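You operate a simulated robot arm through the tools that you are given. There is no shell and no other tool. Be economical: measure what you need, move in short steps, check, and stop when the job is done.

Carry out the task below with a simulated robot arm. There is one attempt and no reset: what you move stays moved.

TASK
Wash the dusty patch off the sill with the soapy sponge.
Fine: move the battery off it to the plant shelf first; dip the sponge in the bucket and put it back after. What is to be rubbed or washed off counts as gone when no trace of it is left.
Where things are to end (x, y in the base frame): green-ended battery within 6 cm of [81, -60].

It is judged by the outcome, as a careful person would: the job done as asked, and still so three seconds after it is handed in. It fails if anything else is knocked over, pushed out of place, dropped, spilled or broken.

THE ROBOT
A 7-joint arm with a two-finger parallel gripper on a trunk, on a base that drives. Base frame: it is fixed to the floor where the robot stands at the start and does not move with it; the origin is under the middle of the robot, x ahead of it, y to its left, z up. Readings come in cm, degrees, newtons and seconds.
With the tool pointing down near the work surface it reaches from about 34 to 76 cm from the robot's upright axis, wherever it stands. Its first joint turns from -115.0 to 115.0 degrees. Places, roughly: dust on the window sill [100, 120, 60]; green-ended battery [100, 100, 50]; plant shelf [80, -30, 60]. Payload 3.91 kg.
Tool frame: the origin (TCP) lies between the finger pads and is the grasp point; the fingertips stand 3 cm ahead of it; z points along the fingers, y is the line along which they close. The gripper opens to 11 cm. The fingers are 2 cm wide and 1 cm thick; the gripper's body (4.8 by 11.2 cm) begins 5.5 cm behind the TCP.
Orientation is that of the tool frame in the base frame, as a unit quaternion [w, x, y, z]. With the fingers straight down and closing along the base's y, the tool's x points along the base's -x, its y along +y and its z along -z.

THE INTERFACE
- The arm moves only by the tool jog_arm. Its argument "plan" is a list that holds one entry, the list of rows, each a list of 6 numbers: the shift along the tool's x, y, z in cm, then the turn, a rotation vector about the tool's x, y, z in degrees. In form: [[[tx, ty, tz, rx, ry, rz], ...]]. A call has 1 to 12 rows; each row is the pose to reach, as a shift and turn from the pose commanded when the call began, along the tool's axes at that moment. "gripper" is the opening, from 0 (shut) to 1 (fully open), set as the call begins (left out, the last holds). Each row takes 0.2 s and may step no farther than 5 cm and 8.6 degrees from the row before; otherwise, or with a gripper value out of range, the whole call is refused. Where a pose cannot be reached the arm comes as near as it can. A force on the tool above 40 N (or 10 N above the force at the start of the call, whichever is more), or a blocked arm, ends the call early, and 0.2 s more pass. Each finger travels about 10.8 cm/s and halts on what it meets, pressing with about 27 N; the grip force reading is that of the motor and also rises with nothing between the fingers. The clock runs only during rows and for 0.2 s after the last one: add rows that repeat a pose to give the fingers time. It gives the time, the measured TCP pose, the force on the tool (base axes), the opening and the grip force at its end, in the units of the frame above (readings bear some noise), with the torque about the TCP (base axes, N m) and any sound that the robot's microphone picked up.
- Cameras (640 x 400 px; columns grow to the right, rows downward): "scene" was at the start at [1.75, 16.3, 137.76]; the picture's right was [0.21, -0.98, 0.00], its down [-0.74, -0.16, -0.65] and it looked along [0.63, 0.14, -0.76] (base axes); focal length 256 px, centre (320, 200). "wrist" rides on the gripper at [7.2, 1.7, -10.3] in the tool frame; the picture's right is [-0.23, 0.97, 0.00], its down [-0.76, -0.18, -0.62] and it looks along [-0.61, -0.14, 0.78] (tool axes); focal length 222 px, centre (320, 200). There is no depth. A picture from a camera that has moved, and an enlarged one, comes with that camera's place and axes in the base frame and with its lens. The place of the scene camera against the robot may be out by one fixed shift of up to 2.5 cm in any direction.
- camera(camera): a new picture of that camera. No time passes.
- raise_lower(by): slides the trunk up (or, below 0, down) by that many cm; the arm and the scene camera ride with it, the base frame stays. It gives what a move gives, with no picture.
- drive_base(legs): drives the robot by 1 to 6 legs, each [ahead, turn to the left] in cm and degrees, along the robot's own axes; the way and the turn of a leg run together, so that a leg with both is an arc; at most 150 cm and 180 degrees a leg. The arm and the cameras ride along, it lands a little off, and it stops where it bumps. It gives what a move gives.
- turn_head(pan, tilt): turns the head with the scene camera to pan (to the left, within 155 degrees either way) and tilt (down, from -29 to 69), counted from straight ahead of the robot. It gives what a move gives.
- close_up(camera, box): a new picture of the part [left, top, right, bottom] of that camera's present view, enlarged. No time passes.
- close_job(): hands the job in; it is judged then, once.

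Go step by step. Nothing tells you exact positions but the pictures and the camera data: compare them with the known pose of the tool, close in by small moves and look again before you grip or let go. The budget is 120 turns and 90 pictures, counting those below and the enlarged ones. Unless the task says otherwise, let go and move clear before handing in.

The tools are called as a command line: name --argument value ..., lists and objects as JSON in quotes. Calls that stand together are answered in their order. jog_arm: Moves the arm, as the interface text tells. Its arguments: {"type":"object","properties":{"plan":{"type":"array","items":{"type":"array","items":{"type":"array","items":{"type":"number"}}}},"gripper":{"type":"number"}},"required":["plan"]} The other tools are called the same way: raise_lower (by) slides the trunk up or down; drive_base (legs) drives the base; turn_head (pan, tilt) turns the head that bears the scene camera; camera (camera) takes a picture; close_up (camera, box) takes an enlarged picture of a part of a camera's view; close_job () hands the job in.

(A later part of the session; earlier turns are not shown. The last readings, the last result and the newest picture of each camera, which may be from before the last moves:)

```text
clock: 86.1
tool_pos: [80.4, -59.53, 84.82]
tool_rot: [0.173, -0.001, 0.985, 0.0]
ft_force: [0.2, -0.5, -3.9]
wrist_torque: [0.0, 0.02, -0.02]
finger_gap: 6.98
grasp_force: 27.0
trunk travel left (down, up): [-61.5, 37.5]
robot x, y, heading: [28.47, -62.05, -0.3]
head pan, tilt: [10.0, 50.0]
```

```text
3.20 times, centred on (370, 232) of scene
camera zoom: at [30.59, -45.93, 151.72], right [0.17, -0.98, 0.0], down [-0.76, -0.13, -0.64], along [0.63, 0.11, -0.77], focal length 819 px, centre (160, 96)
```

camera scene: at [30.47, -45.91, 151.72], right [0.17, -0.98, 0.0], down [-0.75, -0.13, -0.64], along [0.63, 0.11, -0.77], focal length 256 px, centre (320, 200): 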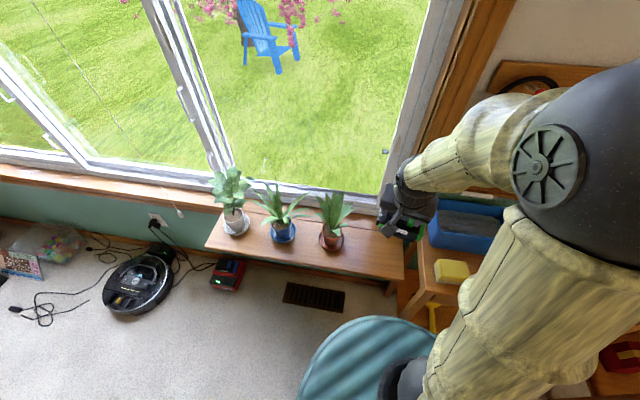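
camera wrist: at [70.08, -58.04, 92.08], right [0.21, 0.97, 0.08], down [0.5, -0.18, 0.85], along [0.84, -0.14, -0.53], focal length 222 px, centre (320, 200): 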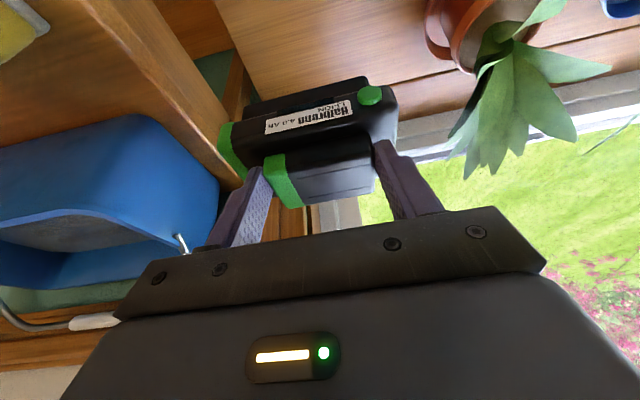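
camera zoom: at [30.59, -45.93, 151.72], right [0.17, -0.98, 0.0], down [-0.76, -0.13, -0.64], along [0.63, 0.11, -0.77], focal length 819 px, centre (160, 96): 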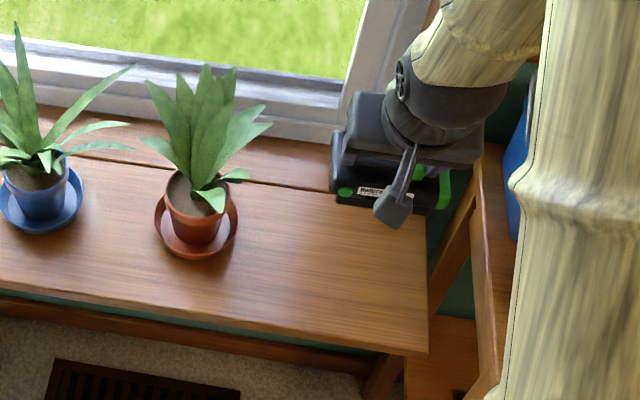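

Clear of the plant and the table edge. Descending to just above the shelf.

jog_arm --plan '[[[1.37, 0, 3.76, 0, 0, 0], [2.74, 0, 7.5, 0, 0, 0], [4.1, 0, 11.3, 0, 0, 0], [5.3, 0, 14.6, 0, 0, 0]]]'

camera --camera "wrist"

close_up --camera "scene" --box '[340, 190, 440, 252]'

```text
clock: 87.1
tool_pos: [80.23, -59.39, 69.37]
tool_rot: [0.173, 0.0, 0.985, 0.0]
ft_force: [-0.8, 1.3, -4.8]
wrist_torque: [-0.02, 0.08, -0.05]
finger_gap: 6.98
grasp_force: 26.8
trunk travel left (down, up): [-61.5, 37.5]
robot x, y, heading: [28.69, -61.86, 0.2]
head pan, tilt: [10.0, 50.0]
```

```text
50 pictures are left
camera wrist: at [70.06, -57.92, 76.54], right [0.21, 0.97, 0.08], down [0.5, -0.18, 0.85], along [0.84, -0.14, -0.53], focal length 222 px, centre (320, 200)
```

wrist: 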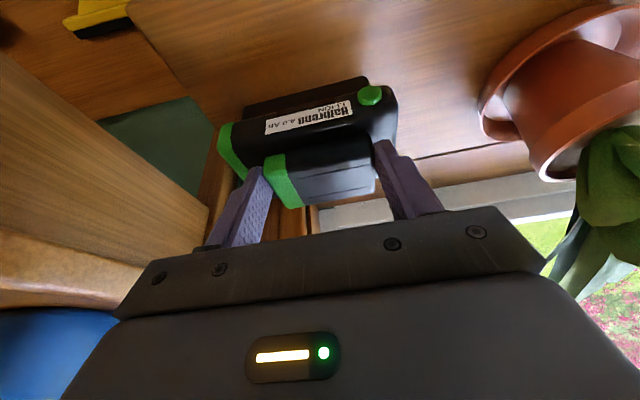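

```text
6.40 times, centred on (390, 221) of scene
camera zoom: at [30.54, -45.92, 151.72], right [0.17, -0.98, 0.0], down [-0.76, -0.13, -0.64], along [0.63, 0.11, -0.77], focal length 1637 px, centre (-128, 66)
```

zoom: 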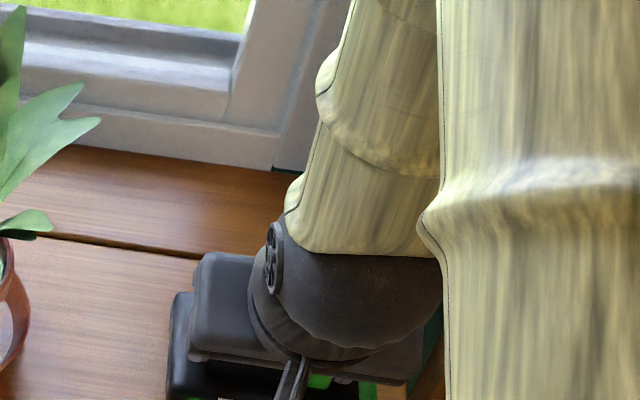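

The shelf end is about 3 cm from the battery; I'll shift 1.2 cm toward the middle and lower until contact.

jog_arm --plan '[[[0, 1.2, 0, 0, 0, 0], [0.34, 1.2, 0.94, 0, 0, 0], [0.51, 1.2, 1.41, 0, 0, 0], [0.62, 1.2, 1.7, 0, 0, 0]]]'

```text
clock: 88.1
tool_pos: [80.16, -58.24, 67.57]
tool_rot: [0.173, 0.0, 0.985, 0.001]
ft_force: [0.0, -0.3, -4.7]
wrist_torque: [0.03, 0.1, -0.02]
finger_gap: 6.93
grasp_force: 27.0
trunk travel left (down, up): [-61.5, 37.5]
robot x, y, heading: [28.7, -62.13, 0.2]
head pan, tilt: [10.0, 50.0]
```

jog_arm --plan '[[[0.1, 0, 0.28, 0, 0, 0], [0.2, 0, 0.56, 0, 0, 0]]]'

camera --camera "wrist"

```text
clock: 88.7
tool_pos: [80.2, -58.25, 67.17]
tool_rot: [0.175, 0.0, 0.985, 0.001]
ft_force: [-2.1, 1.5, 22.1]
wrist_torque: [-0.12, 0.15, 0.02]
finger_gap: 6.99
grasp_force: 26.5
trunk travel left (down, up): [-61.5, 37.5]
robot x, y, heading: [28.37, -61.96, -0.0]
head pan, tilt: [10.0, 50.0]
```

```text
48 pictures are left
camera wrist: at [69.98, -56.7, 74.34], right [0.21, 0.97, 0.08], down [0.5, -0.18, 0.85], along [0.84, -0.14, -0.52], focal length 222 px, centre (320, 200)
```

wrist: 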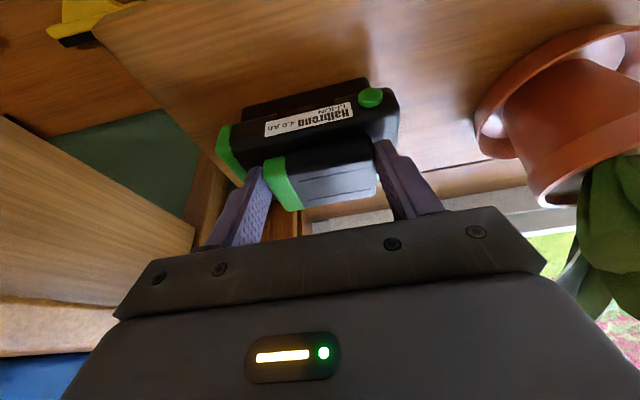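

Contact. I'll relax slightly, open, and rise clear.

jog_arm --plan '[[[-0.07, 0, -0.2, 0, 0, 0], [-0.07, 0, -0.2, 0, 0, 0]]]'

jog_arm --plan '[[[0, 0, 0, 0, 0, 0], [0, 0, 0, 0, 0, 0], [0, 0, 0, 0, 0, 0], [-0.34, 0, -0.94, 0, 0, 0], [-1.2, 0, -3.4, 0, 0, 0], [-2.7, 0, -7.5, 0, 0, 0], [-4.1, 0, -11.3, 0, 0, 0], [-5.5, 0, -15, 0, 0, 0], [-6.8, 0, -18.8, 0, 0, 0]]]' --gripper 0.85

camera --camera "wrist"

```text
clock: 89.3
tool_pos: [80.26, -58.25, 67.24]
tool_rot: [0.174, 0.001, 0.985, 0.001]
ft_force: [3.3, 1.1, 5.1]
wrist_torque: [0.06, -0.63, 0.04]
finger_gap: 6.97
grasp_force: 27.2
trunk travel left (down, up): [-61.5, 37.5]
robot x, y, heading: [28.81, -62.06, -0.2]
head pan, tilt: [10.0, 50.0]
```

```text
clock: 91.3
tool_pos: [80.1, -58.37, 87.18]
tool_rot: [0.173, -0.001, 0.985, 0.001]
ft_force: [-0.5, 0.3, 0.4]
wrist_torque: [0.0, -0.02, -0.03]
finger_gap: 9.34
grasp_force: 0.1
trunk travel left (down, up): [-61.5, 37.5]
robot x, y, heading: [28.67, -61.61, 0.2]
head pan, tilt: [10.0, 50.0]
```

```text
47 pictures are left
camera wrist: at [69.87, -56.75, 94.45], right [0.21, 0.97, 0.08], down [0.5, -0.18, 0.85], along [0.84, -0.14, -0.53], focal length 222 px, centre (320, 200)
```

wrist: 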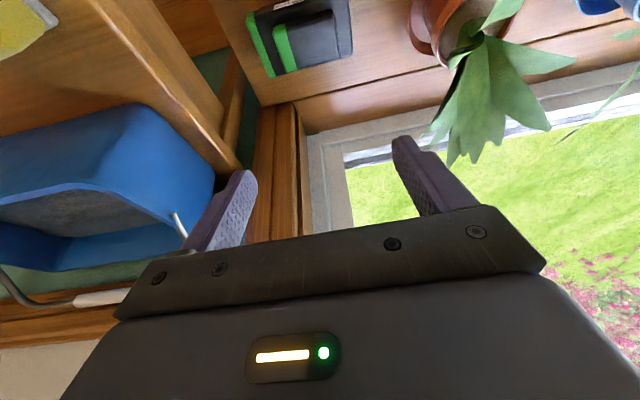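

The battery stands upright on the shelf. Now to the sponge: back off, then look from above it.

jog_arm --plan '[[[3.5, 0, -3.4, 0, 0, 0], [7, 0, -6.8, 0, 0, 0], [10.6, 0, -10.2, 0, 0, 0], [14.2, 0, -13.7, 0, 0, 0], [14.2, -4.5, -13.7, 0, 0, 0], [14.2, -9, -13.7, 0, 0, 0], [14.2, -13.5, -13.7, 0, 0, 0], [14.2, -17.5, -13.7, 0, 0, 0], [14.2, -20.6, -13.7, 0, 0, 0]]]'

camera --camera "wrist"

turn_head --pan -10 --tilt 55

camera --camera "scene"

```text
refused: row 4 steps farther than a row can; nothing moved
```

```text
46 pictures are left
camera wrist: at [69.87, -56.75, 94.45], right [0.21, 0.97, 0.08], down [0.5, -0.18, 0.85], along [0.84, -0.14, -0.53], focal length 222 px, centre (320, 200)
```

wrist: 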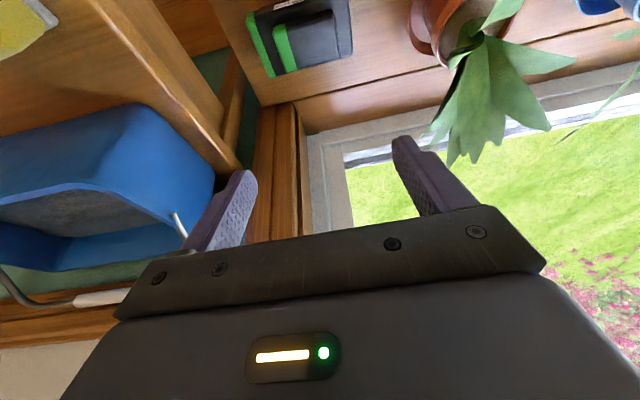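

```text
clock: 92.1
tool_pos: [80.07, -58.36, 87.21]
tool_rot: [0.173, 0.0, 0.985, 0.0]
ft_force: [1.2, 1.0, -0.3]
wrist_torque: [0.0, -0.01, -0.02]
finger_gap: 9.33
grasp_force: 0.0
trunk travel left (down, up): [-61.5, 37.5]
robot x, y, heading: [28.39, -62.17, -0.1]
head pan, tilt: [-10.0, 55.0]
```

```text
45 pictures are left
camera scene: at [29.97, -48.5, 151.07], right [-0.17, -0.98, 0.0], down [-0.81, 0.14, -0.57], along [0.56, -0.1, -0.82], focal length 256 px, centre (320, 200)
```

scene: 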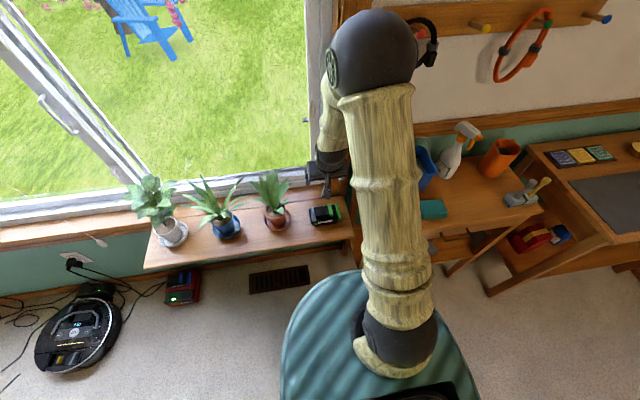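

jog_arm --plan '[[[3.3, 0, -3.2, 0, 0, 0], [6.6, 0, -6.4, 0, 0, 0], [9.9, 0, -9.6, 0, 0, 0], [13.2, 0, -12.8, 0, 0, 0], [14.2, -3.5, -13.7, 0, 0, 0], [14.2, -8, -13.7, 0, 0, 0], [14.2, -12.5, -13.7, 0, 0, 0], [14.2, -16.8, -13.7, 0, 0, 0], [14.2, -20.6, -13.7, 0, 0, 0]]]'

camera --camera "wrist"

```text
clock: 94.1
tool_pos: [62.18, -78.97, 95.25]
tool_rot: [0.173, 0.001, 0.985, 0.001]
ft_force: [-0.2, 0.2, -0.3]
wrist_torque: [0.01, -0.02, 0.03]
finger_gap: 9.33
grasp_force: 0.0
out of reach, approached as far as the arm can: row 3, 4, 5, 6, 7, 8
trunk travel left (down, up): [-61.5, 37.5]
robot x, y, heading: [28.58, -62.04, 0.0]
head pan, tilt: [-10.0, 55.0]
```

```text
44 pictures are left
camera wrist: at [51.99, -77.43, 102.45], right [0.22, 0.97, 0.08], down [0.5, -0.18, 0.85], along [0.84, -0.14, -0.53], focal length 222 px, centre (320, 200)
```

wrist: 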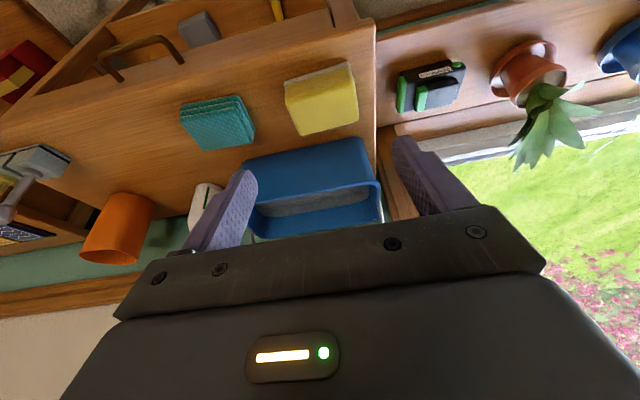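

close_up --camera "wrist" --box '[230, 40, 430, 165]'

close_up --camera "wrist" --box '[180, 130, 420, 280]'

```text
3.20 times, centred on (330, 102) of wrist
camera zoom: at [51.99, -77.43, 102.45], right [0.22, 0.97, 0.08], down [0.5, -0.18, 0.85], along [0.84, -0.14, -0.53], focal length 711 px, centre (288, 512)
```

zoom: 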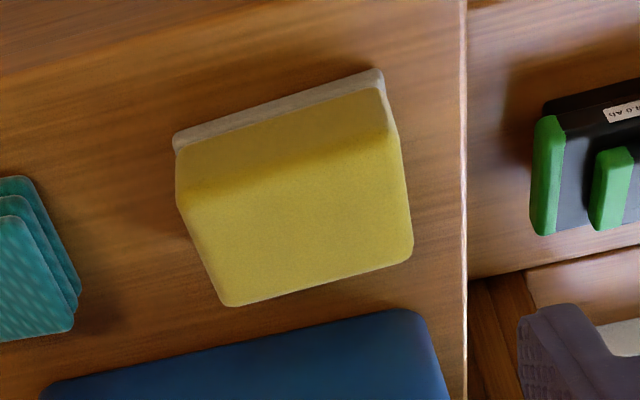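

```text
2.67 times, centred on (300, 205) of wrist
camera zoom: at [51.99, -77.43, 102.45], right [0.22, 0.97, 0.08], down [0.5, -0.18, 0.85], along [0.84, -0.14, -0.53], focal length 592 px, centre (373, 187)
```

zoom: 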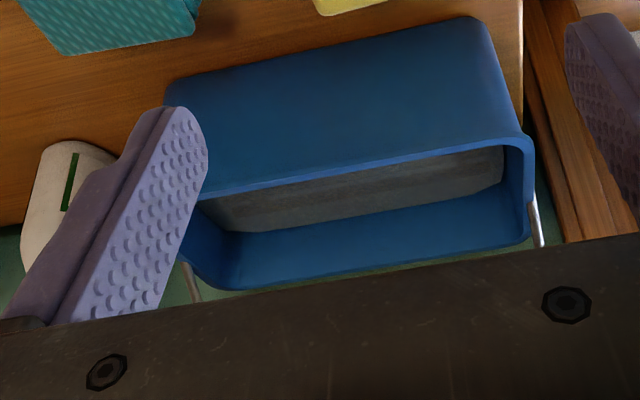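

The yellow sponge (about 8×5×4 cm, white layer down) is centred near [68.8,-78.7] on the table (z≈76). The bucket spans x 77–88, y -94…-74, rim ≈85.5. I'll lower astride the sponge.

jog_arm --plan '[[[0, 0.1, 4, 0, 0, 0], [-0.1, 0.2, 8, 0, 0, 0], [-0.1, 0.3, 12, 0, 0, 0], [-0.15, 0.3, 13.5, 0, 0, 0]]]' --gripper 1.0

camera --camera "wrist"

```text
clock: 95.1
tool_pos: [66.99, -78.49, 82.65]
tool_rot: [0.173, 0.0, 0.985, 0.0]
ft_force: [0.7, -0.2, -0.6]
wrist_torque: [0.04, 0.02, 0.02]
finger_gap: 10.96
grasp_force: 0.1
trunk travel left (down, up): [-61.5, 37.5]
robot x, y, heading: [28.65, -62.32, 0.1]
head pan, tilt: [-10.0, 55.0]
```

```text
41 pictures are left
camera wrist: at [56.78, -77.06, 89.73], right [0.21, 0.97, 0.08], down [0.5, -0.18, 0.85], along [0.84, -0.14, -0.53], focal length 222 px, centre (320, 200)
```

wrist: 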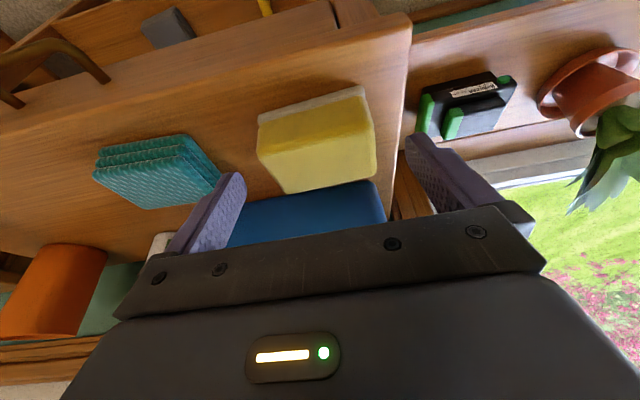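

jog_arm --plan '[[[0, -0.2, 1, 0, 0, 0], [0, -0.2, 2, 0, 0, 0], [0, -0.2, 2.3, 0, 0, 0]]]'

jog_arm --plan '[[[0, 0, 0, 0, 0, 0], [0, 0, 0, 0, 0, 0], [0, 0, 0, 0, 0, 0]]]' --gripper 0.3

camera --camera "wrist"

```text
clock: 95.9
tool_pos: [67.76, -78.85, 80.4]
tool_rot: [0.172, 0.0, 0.985, 0.001]
ft_force: [-0.1, -0.6, 0.6]
wrist_torque: [0.0, -0.02, 0.01]
finger_gap: 11.0
grasp_force: 0.0
trunk travel left (down, up): [-61.5, 37.5]
robot x, y, heading: [28.76, -61.92, 0.2]
head pan, tilt: [-10.0, 55.0]
```

```text
clock: 96.7
tool_pos: [67.79, -78.9, 80.46]
tool_rot: [0.172, 0.0, 0.985, 0.001]
ft_force: [-1.1, -0.5, 0.3]
wrist_torque: [0.01, 0.0, -0.02]
finger_gap: 8.56
grasp_force: 27.5
trunk travel left (down, up): [-61.5, 37.5]
robot x, y, heading: [28.54, -61.6, 0.2]
head pan, tilt: [-10.0, 55.0]
```

```text
40 pictures are left
camera wrist: at [57.5, -77.26, 87.58], right [0.21, 0.97, 0.08], down [0.5, -0.18, 0.85], along [0.84, -0.14, -0.53], focal length 222 px, centre (320, 200)
```

wrist: 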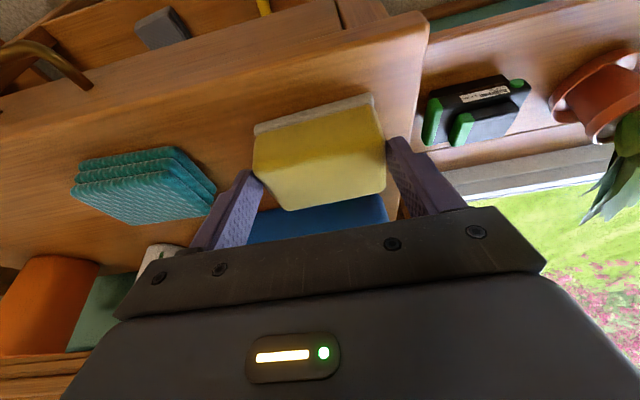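

Sponge gripped. Lift it, and move over the bucket.

jog_arm --plan '[[[-0.34, 0, -0.94, 0, 0, 0], [-1.8, 0, -5, 0, 0, 0], [-3.4, 0, -9.3, 0, 0, 0], [-4.96, 0, -13.6, 0, 0, 0], [-9, -1.6, -12.1, 0, 0, 0], [-13.5, -3.4, -10.5, 0, 0, 0], [-18, -5.1, -8.85, 0, 0, 0]]]'

camera --camera "wrist"

turn_head --pan -40 --tilt 45

camera --camera "scene"

```text
refused: row 6 steps farther than a row can; nothing moved
```

```text
39 pictures are left
camera wrist: at [57.5, -77.26, 87.58], right [0.21, 0.97, 0.08], down [0.5, -0.18, 0.85], along [0.84, -0.14, -0.53], focal length 222 px, centre (320, 200)
```

wrist: 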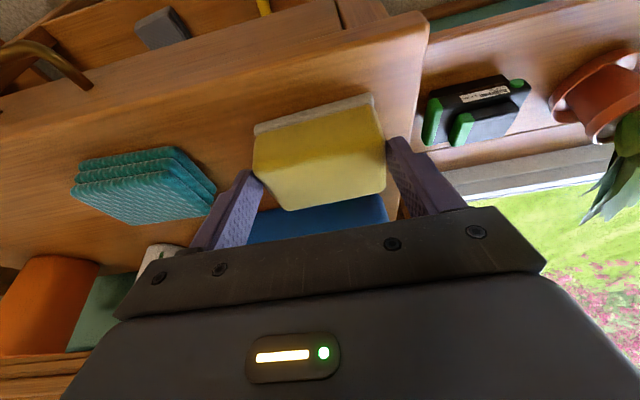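

```text
clock: 97.7
tool_pos: [67.68, -78.77, 80.42]
tool_rot: [0.173, 0.0, 0.985, 0.001]
ft_force: [0.2, 0.0, -0.1]
wrist_torque: [-0.02, -0.01, 0.01]
finger_gap: 8.5
grasp_force: 27.2
trunk travel left (down, up): [-61.5, 37.5]
robot x, y, heading: [28.64, -61.86, -0.2]
head pan, tilt: [-40.0, 45.0]
```

```text
38 pictures are left
camera scene: at [29.09, -52.49, 152.41], right [-0.64, -0.77, 0.0], down [-0.54, 0.45, -0.71], along [0.54, -0.45, -0.71], focal length 256 px, centre (320, 200)
```

scene: 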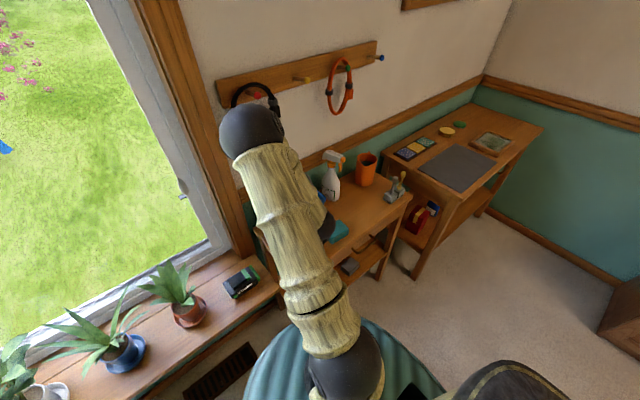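

jog_arm --plan '[[[-0.34, 0, -0.94, 0, 0, 0], [-1.8, 0, -5, 0, 0, 0], [-3.4, 0, -9.3, 0, 0, 0], [-4.96, 0, -13.6, 0, 0, 0], [-8.3, -1.3, -12.4, 0, 0, 0], [-11.6, -2.6, -11.2, 0, 0, 0], [-14.9, -3.9, -10, 0, 0, 0], [-18, -5.1, -8.85, 0, 0, 0]]]'

camera --camera "wrist"

```text
clock: 99.5
tool_pos: [81.63, -83.98, 94.93]
tool_rot: [0.172, -0.001, 0.985, 0.001]
ft_force: [0.1, -0.5, -0.2]
wrist_torque: [-0.01, 0.04, 0.0]
finger_gap: 8.54
grasp_force: 27.0
trunk travel left (down, up): [-61.5, 37.5]
robot x, y, heading: [29.15, -61.86, 0.1]
head pan, tilt: [-40.0, 45.0]
```

```text
37 pictures are left
camera wrist: at [71.46, -82.48, 102.15], right [0.21, 0.97, 0.08], down [0.5, -0.18, 0.84], along [0.84, -0.14, -0.53], focal length 222 px, centre (320, 200)
```

wrist: 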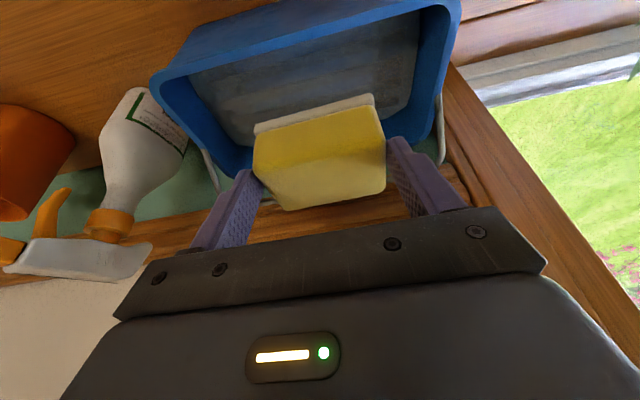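

The sponge is centred over the bucket. Dip it straight down about 10 cm.

jog_arm --plan '[[[0.5, 0, 3, 0, 0, 0], [1.5, 0, 5.8, 0, 0, 0], [2.2, 0, 8, 0, 0, 0], [2.9, 0, 9.7, 0, 0, 0], [2.9, 0, 9.7, 0, 0, 0]]]'

camera --camera "wrist"

```text
clock: 100.7
tool_pos: [82.29, -83.82, 85.27]
tool_rot: [0.177, 0.0, 0.984, -0.002]
ft_force: [2.3, 0.6, 35.6]
wrist_torque: [0.12, -0.38, 0.44]
finger_gap: 8.52
grasp_force: 26.9
trunk travel left (down, up): [-61.5, 37.5]
robot x, y, heading: [28.52, -61.62, -0.1]
head pan, tilt: [-40.0, 45.0]
```

```text
36 pictures are left
camera wrist: at [71.98, -82.29, 92.33], right [0.21, 0.97, 0.08], down [0.5, -0.17, 0.85], along [0.84, -0.14, -0.52], focal length 222 px, centre (320, 200)
```

wrist: 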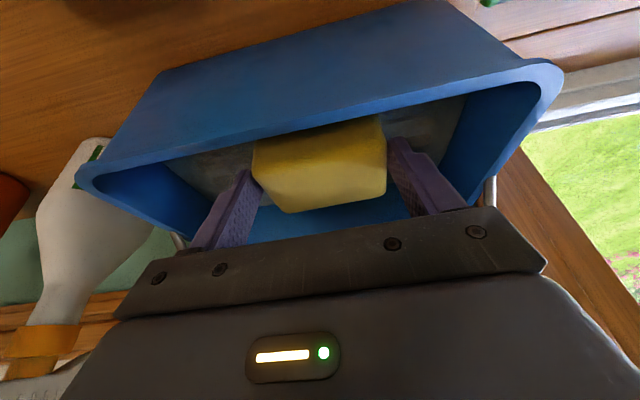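

Contact with the content at the bottom of the dip. I'll lift slowly and let it drip briefly over the bucket.

jog_arm --plan '[[[-0.5, 0, -1.4, 0, 0, 0], [-1.4, 0, -3.8, 0, 0, 0], [-2.7, 0, -7.5, 0, 0, 0], [-4.1, 0, -11.3, 0, 0, 0], [-4.1, 0, -11.3, 0, 0, 0], [-4.1, 0, -11.3, 0, 0, 0], [-4.1, 0, -11.3, 0, 0, 0], [-4.1, 0, -11.3, 0, 0, 0]]]'

camera --camera "wrist"

```text
clock: 102.5
tool_pos: [82.2, -83.98, 96.86]
tool_rot: [0.173, 0.0, 0.985, 0.001]
ft_force: [-0.3, -0.9, -0.1]
wrist_torque: [-0.04, 0.01, 0.02]
finger_gap: 8.51
grasp_force: 26.7
trunk travel left (down, up): [-61.5, 37.5]
robot x, y, heading: [28.78, -61.89, 0.1]
head pan, tilt: [-40.0, 45.0]
```

```text
35 pictures are left
camera wrist: at [72.08, -82.39, 103.99], right [0.21, 0.97, 0.08], down [0.5, -0.18, 0.85], along [0.84, -0.14, -0.53], focal length 222 px, centre (320, 200)
```

wrist: 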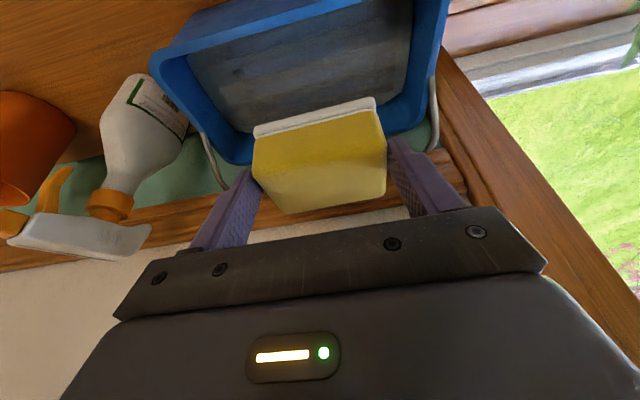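

close_up --camera "wrist" --box '[160, 0, 480, 200]'

```text
2.00 times, centred on (320, 100) of wrist
camera zoom: at [72.08, -82.39, 103.99], right [0.21, 0.97, 0.08], down [0.5, -0.18, 0.85], along [0.84, -0.14, -0.53], focal length 444 px, centre (320, 400)
```

zoom: 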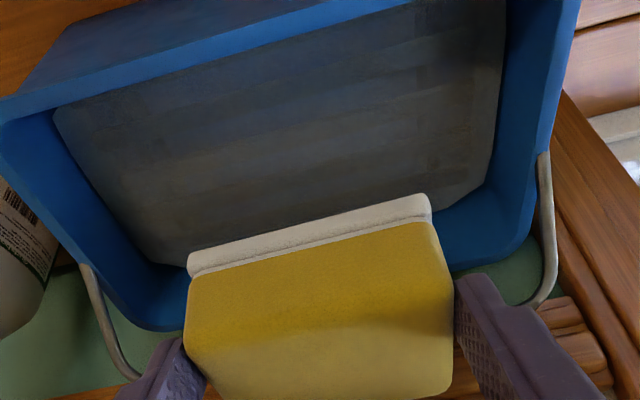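

The underside is foamy now. I'll retract the arm and drive back to the sill.

jog_arm --plan '[[[1.7, 3.67, -1.68, 0, 0, 0], [3.4, 7.33, -3.37, 0, 0, 0], [5.1, 11, -5.05, 0, 0, 0], [6.8, 14.7, -6.7, 0, 0, 0], [8.5, 18.3, -8.4, 0, 0, 0], [10.2, 22, -10.1, 0, 0, 0]]]'

drive_base --legs '[[0, 100], [122, 0]]'

```text
clock: 103.8
tool_pos: [69.18, -61.93, 102.87]
tool_rot: [0.174, 0.001, 0.985, 0.0]
ft_force: [0.4, -0.2, 0.2]
wrist_torque: [-0.02, -0.01, 0.0]
finger_gap: 8.46
grasp_force: 27.2
trunk travel left (down, up): [-61.5, 37.5]
robot x, y, heading: [28.58, -62.11, 0.1]
head pan, tilt: [-40.0, 45.0]
```

```text
clock: 114.2
tool_pos: [-0.87, 96.91, 102.85]
tool_rot: [-0.111, 0.757, -0.63, -0.133]
ft_force: [0.2, 0.2, 0.7]
wrist_torque: [-0.03, 0.0, 0.01]
finger_gap: 8.47
grasp_force: 27.3
trunk travel left (down, up): [-61.5, 37.5]
robot x, y, heading: [6.61, 56.89, 100.6]
head pan, tilt: [-40.0, 45.0]
```

drive_base --legs '[[0, -42], [40, 0], [0, -43.5]]'

turn_head --pan 28 --tilt 40

camera --camera "scene"

```text
clock: 120.7
tool_pos: [66.89, 101.66, 102.91]
tool_rot: [0.171, -0.127, 0.977, 0.023]
ft_force: [-0.5, -0.1, -0.4]
wrist_torque: [-0.02, 0.01, 0.01]
finger_gap: 8.5
grasp_force: 26.7
trunk travel left (down, up): [-61.5, 37.5]
robot x, y, heading: [27.59, 91.31, 14.5]
head pan, tilt: [-40.0, 45.0]
```

```text
clock: 122.1
tool_pos: [66.87, 101.64, 102.81]
tool_rot: [0.172, -0.126, 0.977, 0.022]
ft_force: [1.2, -0.1, -0.1]
wrist_torque: [-0.01, 0.02, -0.01]
finger_gap: 8.52
grasp_force: 27.5
trunk travel left (down, up): [-61.5, 37.5]
robot x, y, heading: [27.83, 91.26, 14.4]
head pan, tilt: [28.0, 40.0]
```

```text
33 pictures are left
camera scene: at [24.46, 109.78, 153.13], right [0.68, -0.74, 0.0], down [-0.47, -0.43, -0.77], along [0.56, 0.52, -0.64], focal length 256 px, centre (320, 200)
```

scene: 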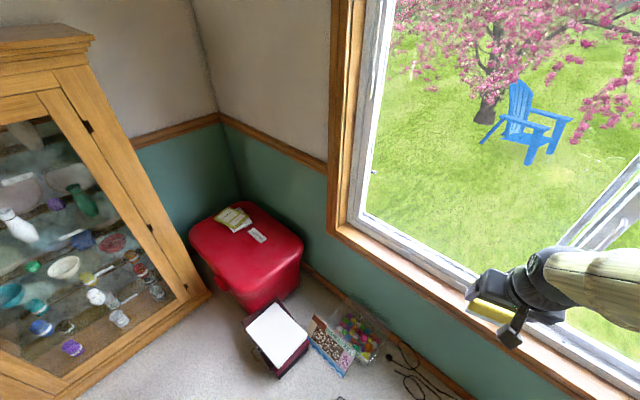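

I'll lower the trunk to the earlier height and bring the sponge, squared up, to just above the patch.

raise_lower --by -14

jog_arm --plan '[[[-2.82, 1.05, 2.86, 0.62, 0, 1.7], [-5.64, 2.1, 5.72, 1.24, 0, 3.4], [-8.46, 3.15, 8.58, 1.86, 0, 5.1], [-11.28, 4.2, 11.45, 2.48, 0, 6.8], [-14.1, 5.25, 14.3, 3.1, 0, 8.5], [-16.9, 6.3, 17.2, 3.72, 0, 10.2], [-19.7, 7.35, 20, 4.34, 0, 11.9], [-22.56, 8.4, 22.9, 4.96, 0, 13.6]]]'

camera --camera "wrist"

```text
clock: 123.7
tool_pos: [66.9, 101.67, 88.67]
tool_rot: [0.171, -0.127, 0.977, 0.022]
ft_force: [0.4, -0.5, -0.8]
wrist_torque: [0.01, -0.01, 0.0]
finger_gap: 8.52
grasp_force: 26.7
trunk travel left (down, up): [-47.5, 51.5]
robot x, y, heading: [27.64, 91.31, 14.6]
head pan, tilt: [28.0, 40.0]
```

```text
clock: 125.5
tool_pos: [92.75, 117.35, 74.87]
tool_rot: [0.173, -0.003, 0.985, 0.0]
ft_force: [-0.1, 0.5, -0.1]
wrist_torque: [0.02, -0.01, 0.05]
finger_gap: 8.51
grasp_force: 26.2
trunk travel left (down, up): [-47.5, 51.5]
robot x, y, heading: [27.49, 91.33, 14.5]
head pan, tilt: [28.0, 40.0]
```

```text
32 pictures are left
camera wrist: at [82.6, 118.89, 82.08], right [0.21, 0.97, 0.08], down [0.51, -0.17, 0.84], along [0.84, -0.14, -0.53], focal length 222 px, centre (320, 200)
```

wrist: 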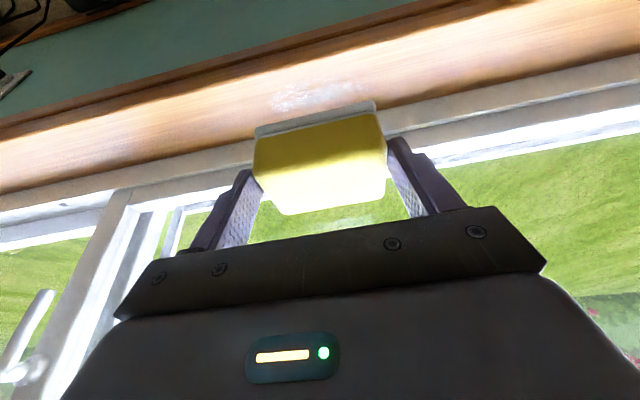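

The dust lies right ahead under the sponge. I'll lower to just above the sill, then press.

jog_arm --plan '[[[0.2, -0.1, 3.1, 0, 0, 0], [0.4, -0.2, 6.2, 0, 0, 0], [0.64, -0.3, 9.24, 0, 0, 0], [0.74, -0.3, 9.5, 0, 0, 0]]]'

jog_arm --plan '[[[0.1, 0, 0.28, 0, 0, 0], [0.2, 0, 0.56, 0, 0, 0], [0.3, 0, 0.84, 0, 0, 0]]]'

```text
clock: 126.5
tool_pos: [95.53, 117.04, 65.58]
tool_rot: [0.173, -0.003, 0.985, 0.0]
ft_force: [0.2, -0.2, -0.6]
wrist_torque: [0.0, 0.03, 0.01]
finger_gap: 8.47
grasp_force: 26.9
trunk travel left (down, up): [-47.5, 51.5]
robot x, y, heading: [27.74, 91.53, 14.7]
head pan, tilt: [28.0, 40.0]
```

```text
clock: 127.3
tool_pos: [95.33, 117.0, 64.99]
tool_rot: [0.174, -0.002, 0.985, 0.0]
ft_force: [-1.7, -0.6, 6.4]
wrist_torque: [-0.24, 0.02, -0.07]
finger_gap: 8.51
grasp_force: 26.5
trunk travel left (down, up): [-47.5, 51.5]
robot x, y, heading: [27.4, 91.45, 14.5]
head pan, tilt: [28.0, 40.0]
```

Contact with the sill at about 6 N. I'll press slightly more and rub along the sill.

jog_arm --plan '[[[0.04, 0, 0.1, 0, 0, 0], [0.04, -2, 0.1, 0, 0, 0], [0.04, -4, 0.1, 0, 0, 0], [0.04, -5.5, 0.1, 0, 0, 0], [0.04, -3.5, 0.1, 0, 0, 0], [0.04, -1.5, 0.1, 0, 0, 0], [0.04, 0.5, 0.1, 0, 0, 0], [0.04, 2.5, 0.1, 0, 0, 0], [0.04, 4.5, 0.1, 0, 0, 0], [0.04, 6, 0.1, 0, 0, 0], [0.04, 4, 0.1, 0, 0, 0], [0.04, 2, 0.1, 0, 0, 0]]]'

```text
clock: 129.9
tool_pos: [95.21, 118.94, 64.9]
tool_rot: [0.173, -0.004, 0.985, 0.002]
ft_force: [-0.1, 5.5, 18.1]
wrist_torque: [0.22, -0.18, 0.11]
finger_gap: 8.47
grasp_force: 27.1
trunk travel left (down, up): [-47.5, 51.5]
robot x, y, heading: [27.9, 91.1, 14.6]
head pan, tilt: [28.0, 40.0]
```

jog_arm --plan '[[[1.13, 0, -0.41, 0, 0, 0], [1.13, -2, -0.41, 0, 0, 0], [1.13, -4, -0.41, 0, 0, 0], [1.13, -6, -0.41, 0, 0, 0], [1.13, -8, -0.41, 0, 0, 0], [0.2, -7.5, -0.07, 0, 0, 0], [-0.75, -7, 0.27, 0, 0, 0], [-0.75, -5, 0.27, 0, 0, 0], [-0.75, -3, 0.27, 0, 0, 0], [-0.75, -1, 0.27, 0, 0, 0], [-0.75, 1.5, 0.27, 0, 0, 0], [-0.75, 4, 0.27, 0, 0, 0]]]'

jog_arm --plan '[[[0.7, 0, -0.25, 0, 0, 0], [1.8, -0.5, -0.66, 0, 0, 0], [1.8, -3, -0.66, 0, 0, 0], [1.8, -5, -0.66, 0, 0, 0], [1.0, -5, -0.36, 0, 0, 0], [0.7, -3, -0.25, 0, 0, 0], [0.7, -1, -0.25, 0, 0, 0], [0.7, -3, -0.25, 0, 0, 0], [0.7, -5, -0.25, 0, 0, 0], [0.7, -7, -0.25, 0, 0, 0], [0.7, -9, -0.25, 0, 0, 0]]]'

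jog_arm --plan '[[[-0.5, 0, -1.4, 0, 0, 0], [-1.7, 0, -4.7, 0, 0, 0], [-2.4, -3, -6.6, 0, 0, 0], [-3.4, -7, -9.4, 0, 0, 0]]]'

camera --camera "wrist"

```text
clock: 132.5
tool_pos: [96.13, 122.99, 64.86]
tool_rot: [0.175, -0.003, 0.985, 0.001]
ft_force: [0.5, -5.7, 19.1]
wrist_torque: [-0.65, -0.19, 0.0]
finger_gap: 8.45
grasp_force: 26.5
trunk travel left (down, up): [-47.5, 51.5]
robot x, y, heading: [27.71, 91.27, 14.6]
head pan, tilt: [28.0, 40.0]
```

```text
clock: 134.9
tool_pos: [95.22, 113.89, 64.9]
tool_rot: [0.174, -0.002, 0.985, 0.001]
ft_force: [-0.2, 4.1, 15.5]
wrist_torque: [0.31, -0.19, 0.03]
finger_gap: 8.47
grasp_force: 27.1
trunk travel left (down, up): [-47.5, 51.5]
robot x, y, heading: [27.58, 91.21, 14.4]
head pan, tilt: [28.0, 40.0]
```

```text
clock: 135.9
tool_pos: [95.43, 106.92, 74.74]
tool_rot: [0.172, -0.004, 0.985, 0.001]
ft_force: [0.7, 0.5, -0.2]
wrist_torque: [-0.02, -0.01, -0.01]
finger_gap: 8.49
grasp_force: 26.7
trunk travel left (down, up): [-47.5, 51.5]
robot x, y, heading: [27.75, 91.01, 14.8]
head pan, tilt: [28.0, 40.0]
```

```text
31 pictures are left
camera wrist: at [85.2, 108.46, 81.96], right [0.21, 0.98, 0.08], down [0.51, -0.17, 0.84], along [0.84, -0.14, -0.53], focal length 222 px, centre (320, 200)
```

wrist: 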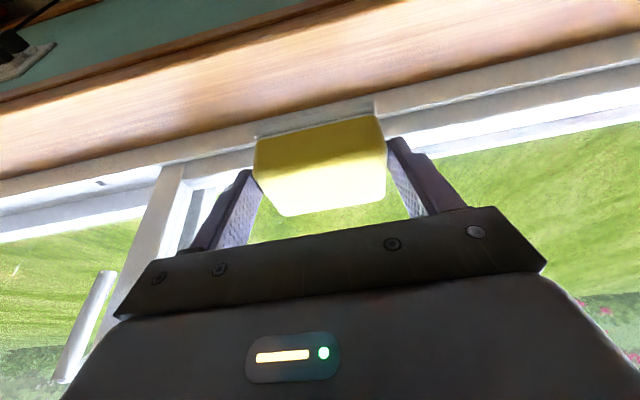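

close_up --camera "wrist" --box '[280, 0, 600, 130]'

turn_head --pan 30 --tilt 40

close_up --camera "scene" --box '[340, 200, 540, 325]'

```text
2.00 times, centred on (440, 65) of wrist
camera zoom: at [85.2, 108.46, 81.96], right [0.21, 0.98, 0.08], down [0.51, -0.17, 0.84], along [0.84, -0.14, -0.53], focal length 444 px, centre (80, 470)
```

zoom: 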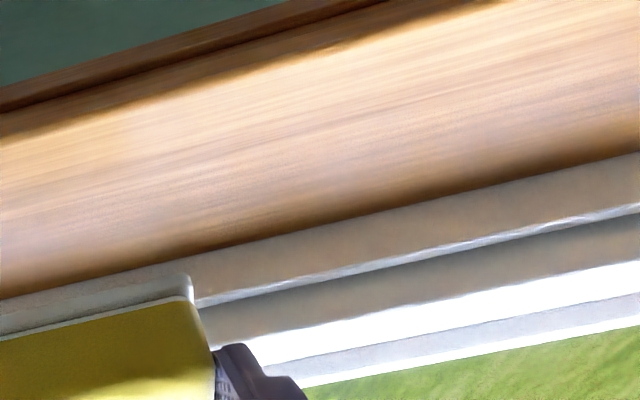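

```text
clock: 136.6
tool_pos: [95.46, 106.94, 74.68]
tool_rot: [0.173, -0.003, 0.985, 0.0]
ft_force: [-0.8, -0.5, 0.0]
wrist_torque: [0.03, 0.02, -0.03]
finger_gap: 8.47
grasp_force: 27.1
trunk travel left (down, up): [-47.5, 51.5]
robot x, y, heading: [27.81, 91.22, 14.7]
head pan, tilt: [30.0, 40.0]
```

```text
3.20 times, centred on (440, 262) of scene
camera zoom: at [24.26, 110.01, 139.13], right [0.7, -0.71, 0.0], down [-0.46, -0.45, -0.77], along [0.55, 0.54, -0.64], focal length 819 px, centre (-64, 0)
```

zoom: 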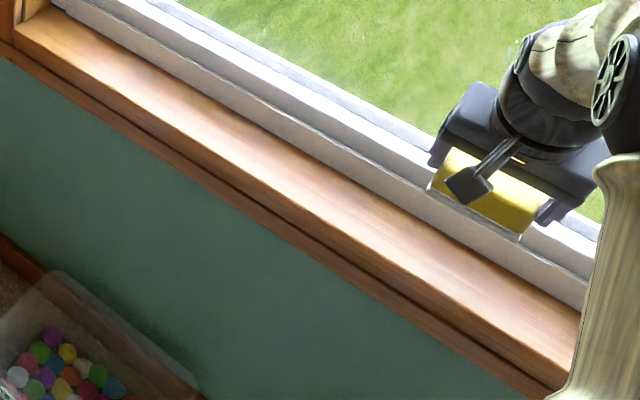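

close_up --camera "wrist" --box '[280, 20, 440, 120]'

close_up --camera "scene" --box '[400, 225, 520, 300]'

```text
4.00 times, centred on (360, 70) of wrist
camera zoom: at [85.22, 108.49, 81.92], right [0.21, 0.98, 0.08], down [0.51, -0.17, 0.85], along [0.84, -0.14, -0.53], focal length 888 px, centre (160, 720)
```

zoom: 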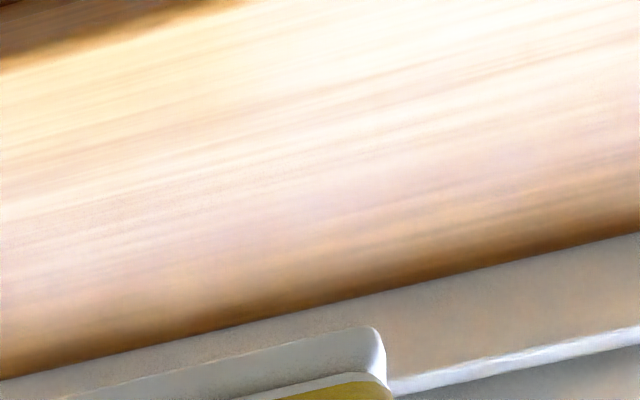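

```text
5.33 times, centred on (460, 262) of scene
camera zoom: at [24.26, 110.01, 139.13], right [0.7, -0.71, 0.0], down [-0.46, -0.45, -0.77], along [0.55, 0.54, -0.64], focal length 1364 px, centre (-427, -133)
```

zoom: 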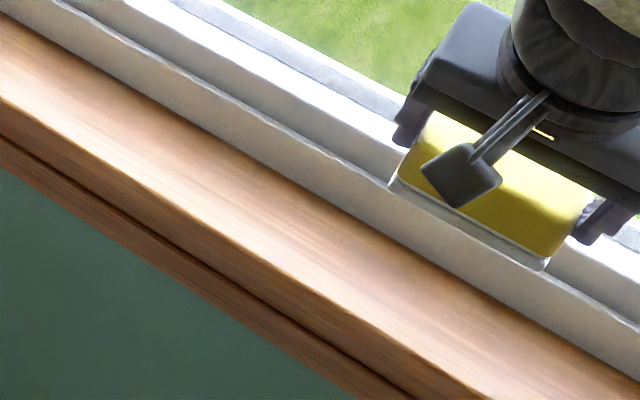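

The patch is gone. Now I'll retract, raise, and drive back to return the sponge.

jog_arm --plan '[[[3.1, -0.7, -3.27, 0, 0, 0], [6.3, -1.4, -6.54, 0, 0, 0], [9.4, -2.1, -9.8, 0, 0, 0], [12.6, -2.9, -13.1, 0, 0, 0], [15.7, -3.6, -16.35, 0, 0, 0], [18.9, -4.3, -19.6, 0, 0, 0], [22, -5, -22.9, 0, 0, 0]]]'

raise_lower --by 14

drive_base --legs '[[0, -135.6], [38, 0], [0, 41], [121, 0]]'

```text
clock: 138.2
tool_pos: [66.73, 101.72, 88.71]
tool_rot: [0.173, -0.003, 0.985, 0.001]
ft_force: [-0.3, 0.5, -1.1]
wrist_torque: [-0.05, 0.01, -0.03]
finger_gap: 8.47
grasp_force: 26.6
trunk travel left (down, up): [-47.5, 51.5]
robot x, y, heading: [27.47, 91.52, 14.7]
head pan, tilt: [30.0, 40.0]
```

```text
clock: 139.8
tool_pos: [66.91, 101.83, 102.87]
tool_rot: [0.173, -0.002, 0.985, 0.001]
ft_force: [-0.8, -0.2, 0.5]
wrist_torque: [0.0, 0.02, -0.02]
finger_gap: 8.49
grasp_force: 27.4
trunk travel left (down, up): [-61.5, 37.5]
robot x, y, heading: [27.47, 91.25, 14.6]
head pan, tilt: [30.0, 40.0]
```

```text
clock: 155.5
tool_pos: [36.87, -100.2, 102.74]
tool_rot: [0.118, 0.72, 0.672, -0.126]
ft_force: [-0.1, 0.0, 0.8]
wrist_torque: [-0.02, -0.01, 0.0]
finger_gap: 8.48
grasp_force: 26.6
trunk travel left (down, up): [-61.5, 37.5]
robot x, y, heading: [29.35, -60.24, -79.9]
head pan, tilt: [30.0, 40.0]
```

drive_base --legs '[[0, 80]]'

turn_head --pan -20 --tilt 50

```text
clock: 159.3
tool_pos: [70.02, -59.83, 102.86]
tool_rot: [0.171, 0.121, 0.978, -0.022]
ft_force: [-0.5, 0.1, -1.4]
wrist_torque: [0.01, 0.03, 0.01]
finger_gap: 8.48
grasp_force: 27.3
trunk travel left (down, up): [-61.5, 37.5]
robot x, y, heading: [29.58, -60.17, 0.4]
head pan, tilt: [30.0, 40.0]
```

```text
clock: 160.5
tool_pos: [70.08, -59.94, 102.74]
tool_rot: [0.17, 0.12, 0.978, -0.021]
ft_force: [0.4, 0.3, -0.3]
wrist_torque: [-0.01, -0.05, 0.0]
finger_gap: 8.47
grasp_force: 27.3
trunk travel left (down, up): [-61.5, 37.5]
robot x, y, heading: [29.07, -60.43, 0.2]
head pan, tilt: [-20.0, 50.0]
```

jog_arm --plan '[[[0.08, -3.79, 1.63, -0.96, 0, -2.65], [0.15, -7.58, 3.26, -1.93, 0, -5.3], [0.23, -11.4, 4.9, -2.9, 0, -7.95], [0.3, -15.2, 6.5, -3.86, 0, -10.6], [0.38, -18.95, 8.16, -4.82, 0, -13.25]]]'

camera --camera "wrist"

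```text
clock: 161.7
tool_pos: [67.81, -78.97, 94.91]
tool_rot: [0.173, 0.0, 0.985, 0.001]
ft_force: [0.4, 0.4, -0.4]
wrist_torque: [0.0, 0.02, -0.01]
finger_gap: 8.44
grasp_force: 26.5
trunk travel left (down, up): [-61.5, 37.5]
robot x, y, heading: [29.58, -60.11, 0.3]
head pan, tilt: [-20.0, 50.0]
```

```text
26 pictures are left
camera wrist: at [57.65, -77.43, 102.2], right [0.21, 0.97, 0.08], down [0.5, -0.18, 0.84], along [0.84, -0.14, -0.53], focal length 222 px, centre (320, 200)
```

wrist: 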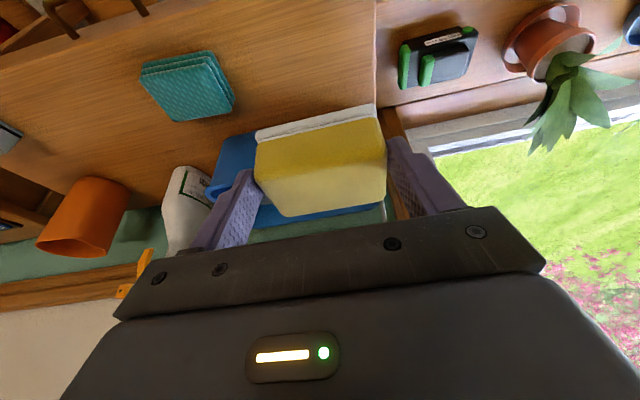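

Everything is in place. Lowering the sponge to its old spot.

jog_arm --plan '[[[1.4, 0, 3.9, 0, 0, 0], [2.8, 0, 7.8, 0, 0, 0], [4.1, 0, 11.3, 0, 0, 0], [4.65, 0, 12.8, 0, 0, 0], [4.8, 0, 13.2, 0, 0, 0]]]'

jog_arm --plan '[[[0.07, 0, 0.2, 0, 0, 0], [0.12, 0, 0.33, 0, 0, 0]]]'

```text
clock: 162.9
tool_pos: [67.87, -78.85, 81.03]
tool_rot: [0.172, -0.001, 0.985, 0.0]
ft_force: [0.3, 0.8, -0.4]
wrist_torque: [0.01, -0.01, -0.01]
finger_gap: 8.49
grasp_force: 26.8
trunk travel left (down, up): [-61.5, 37.5]
robot x, y, heading: [29.41, -60.61, 0.1]
head pan, tilt: [-20.0, 50.0]
```

```text
clock: 163.5
tool_pos: [67.87, -78.89, 80.75]
tool_rot: [0.173, 0.0, 0.985, 0.0]
ft_force: [-0.1, -0.6, -0.2]
wrist_torque: [-0.01, -0.01, -0.03]
finger_gap: 8.48
grasp_force: 27.0
trunk travel left (down, up): [-61.5, 37.5]
robot x, y, heading: [29.2, -60.34, 0.4]
head pan, tilt: [-20.0, 50.0]
```

jog_arm --plan '[[[0.05, 0, 0.15, 0, 0, 0], [0.1, 0, 0.28, 0, 0, 0], [0.1, 0, 0.28, 0, 0, 0]]]'

```text
clock: 164.3
tool_pos: [67.89, -78.84, 80.3]
tool_rot: [0.173, -0.001, 0.985, 0.0]
ft_force: [-0.3, -0.4, -1.3]
wrist_torque: [0.01, 0.03, -0.02]
finger_gap: 8.46
grasp_force: 27.3
trunk travel left (down, up): [-61.5, 37.5]
robot x, y, heading: [29.54, -59.82, 0.1]
head pan, tilt: [-20.0, 50.0]
```

jog_arm --plan '[[[0.05, 0, 0.14, 0, 0, 0], [0.1, 0, 0.28, 0, 0, 0], [0.1, 0, 0.28, 0, 0, 0]]]'

camera --camera "wrist"

```text
clock: 165.1
tool_pos: [67.82, -78.84, 80.05]
tool_rot: [0.173, -0.001, 0.985, 0.0]
ft_force: [0.3, 0.2, -0.5]
wrist_torque: [0.0, 0.02, 0.0]
finger_gap: 8.5
grasp_force: 27.2
trunk travel left (down, up): [-61.5, 37.5]
robot x, y, heading: [29.56, -60.0, 0.2]
head pan, tilt: [-20.0, 50.0]
```

```text
25 pictures are left
camera wrist: at [57.63, -77.29, 87.19], right [0.21, 0.97, 0.08], down [0.5, -0.18, 0.85], along [0.84, -0.14, -0.53], focal length 222 px, centre (320, 200)
```

wrist: 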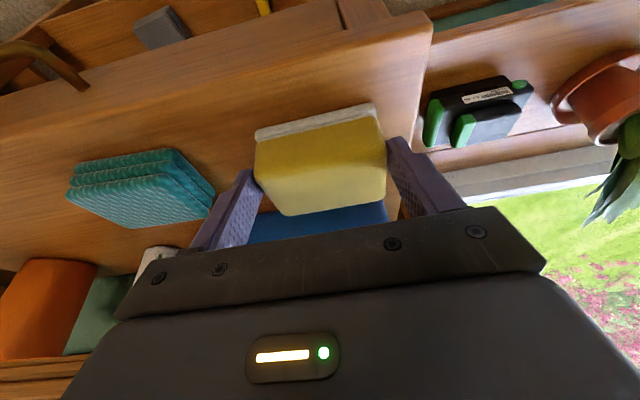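

The sponge slid up slightly in the grip; a little lower until contact.

jog_arm --plan '[[[0.05, 0, 0.14, 0, 0, 0], [0.1, 0, 0.28, 0, 0, 0], [0.1, 0, 0.28, 0, 0, 0]]]'

jog_arm --plan '[[[0.05, 0, 0.14, 0, 0, 0], [0.1, 0, 0.28, 0, 0, 0], [0.1, 0, 0.28, 0, 0, 0]]]'

```text
clock: 165.9
tool_pos: [67.85, -78.81, 79.89]
tool_rot: [0.175, -0.001, 0.985, -0.001]
ft_force: [-1.5, 0.0, 31.4]
wrist_torque: [-0.06, -0.42, 0.02]
finger_gap: 8.48
grasp_force: 27.1
trunk travel left (down, up): [-61.5, 37.5]
robot x, y, heading: [29.31, -59.98, 0.2]
head pan, tilt: [-20.0, 50.0]
```

```text
clock: 166.7
tool_pos: [67.75, -78.84, 79.49]
tool_rot: [0.174, -0.001, 0.985, -0.001]
ft_force: [1.5, -2.8, 35.6]
wrist_torque: [-0.25, -0.18, -0.04]
finger_gap: 8.49
grasp_force: 27.4
trunk travel left (down, up): [-61.5, 37.5]
robot x, y, heading: [29.47, -60.48, 0.2]
head pan, tilt: [-20.0, 50.0]
```

Contact made. Ease off, open, and rise.

jog_arm --plan '[[[-0.1, 0, -0.28, 0, 0, 0], [-0.1, 0, -0.28, 0, 0, 0]]]'

jog_arm --plan '[[[0, 0, 0, 0, 0, 0], [0, 0, 0, 0, 0, 0], [0, 0, 0, 0, 0, 0], [0, 0, -1, 0, 0, 0], [0, 0, -4, 0, 0, 0], [0, 0, -8, 0, 0, 0], [0, 0, -12, 0, 0, 0], [0, 0, -16, 0, 0, 0]]]' --gripper 1.0

camera --camera "wrist"

```text
clock: 167.3
tool_pos: [67.71, -78.8, 79.57]
tool_rot: [0.171, 0.0, 0.985, 0.002]
ft_force: [0.2, 0.6, -0.2]
wrist_torque: [0.01, 0.0, 0.05]
finger_gap: 8.46
grasp_force: 27.5
trunk travel left (down, up): [-61.5, 37.5]
robot x, y, heading: [29.47, -60.42, 0.6]
head pan, tilt: [-20.0, 50.0]
```

```text
clock: 169.1
tool_pos: [62.26, -78.85, 94.81]
tool_rot: [0.173, 0.0, 0.985, 0.001]
ft_force: [-0.6, -0.2, 0.8]
wrist_torque: [0.01, -0.02, 0.0]
finger_gap: 10.98
grasp_force: 0.0
trunk travel left (down, up): [-61.5, 37.5]
robot x, y, heading: [29.5, -60.43, 0.3]
head pan, tilt: [-20.0, 50.0]
```

```text
24 pictures are left
camera wrist: at [52.0, -77.27, 101.92], right [0.21, 0.97, 0.08], down [0.5, -0.18, 0.85], along [0.84, -0.14, -0.53], focal length 222 px, centre (320, 200)
```

wrist: 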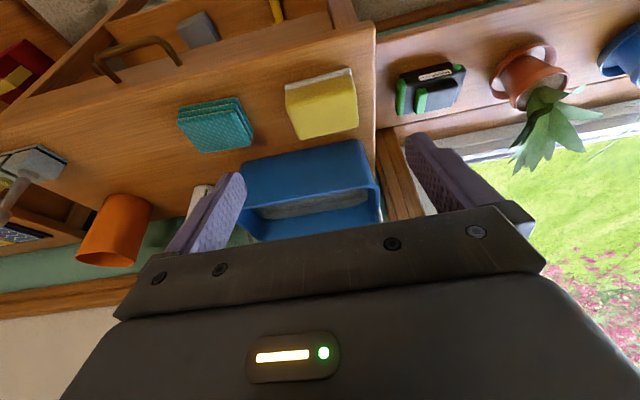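

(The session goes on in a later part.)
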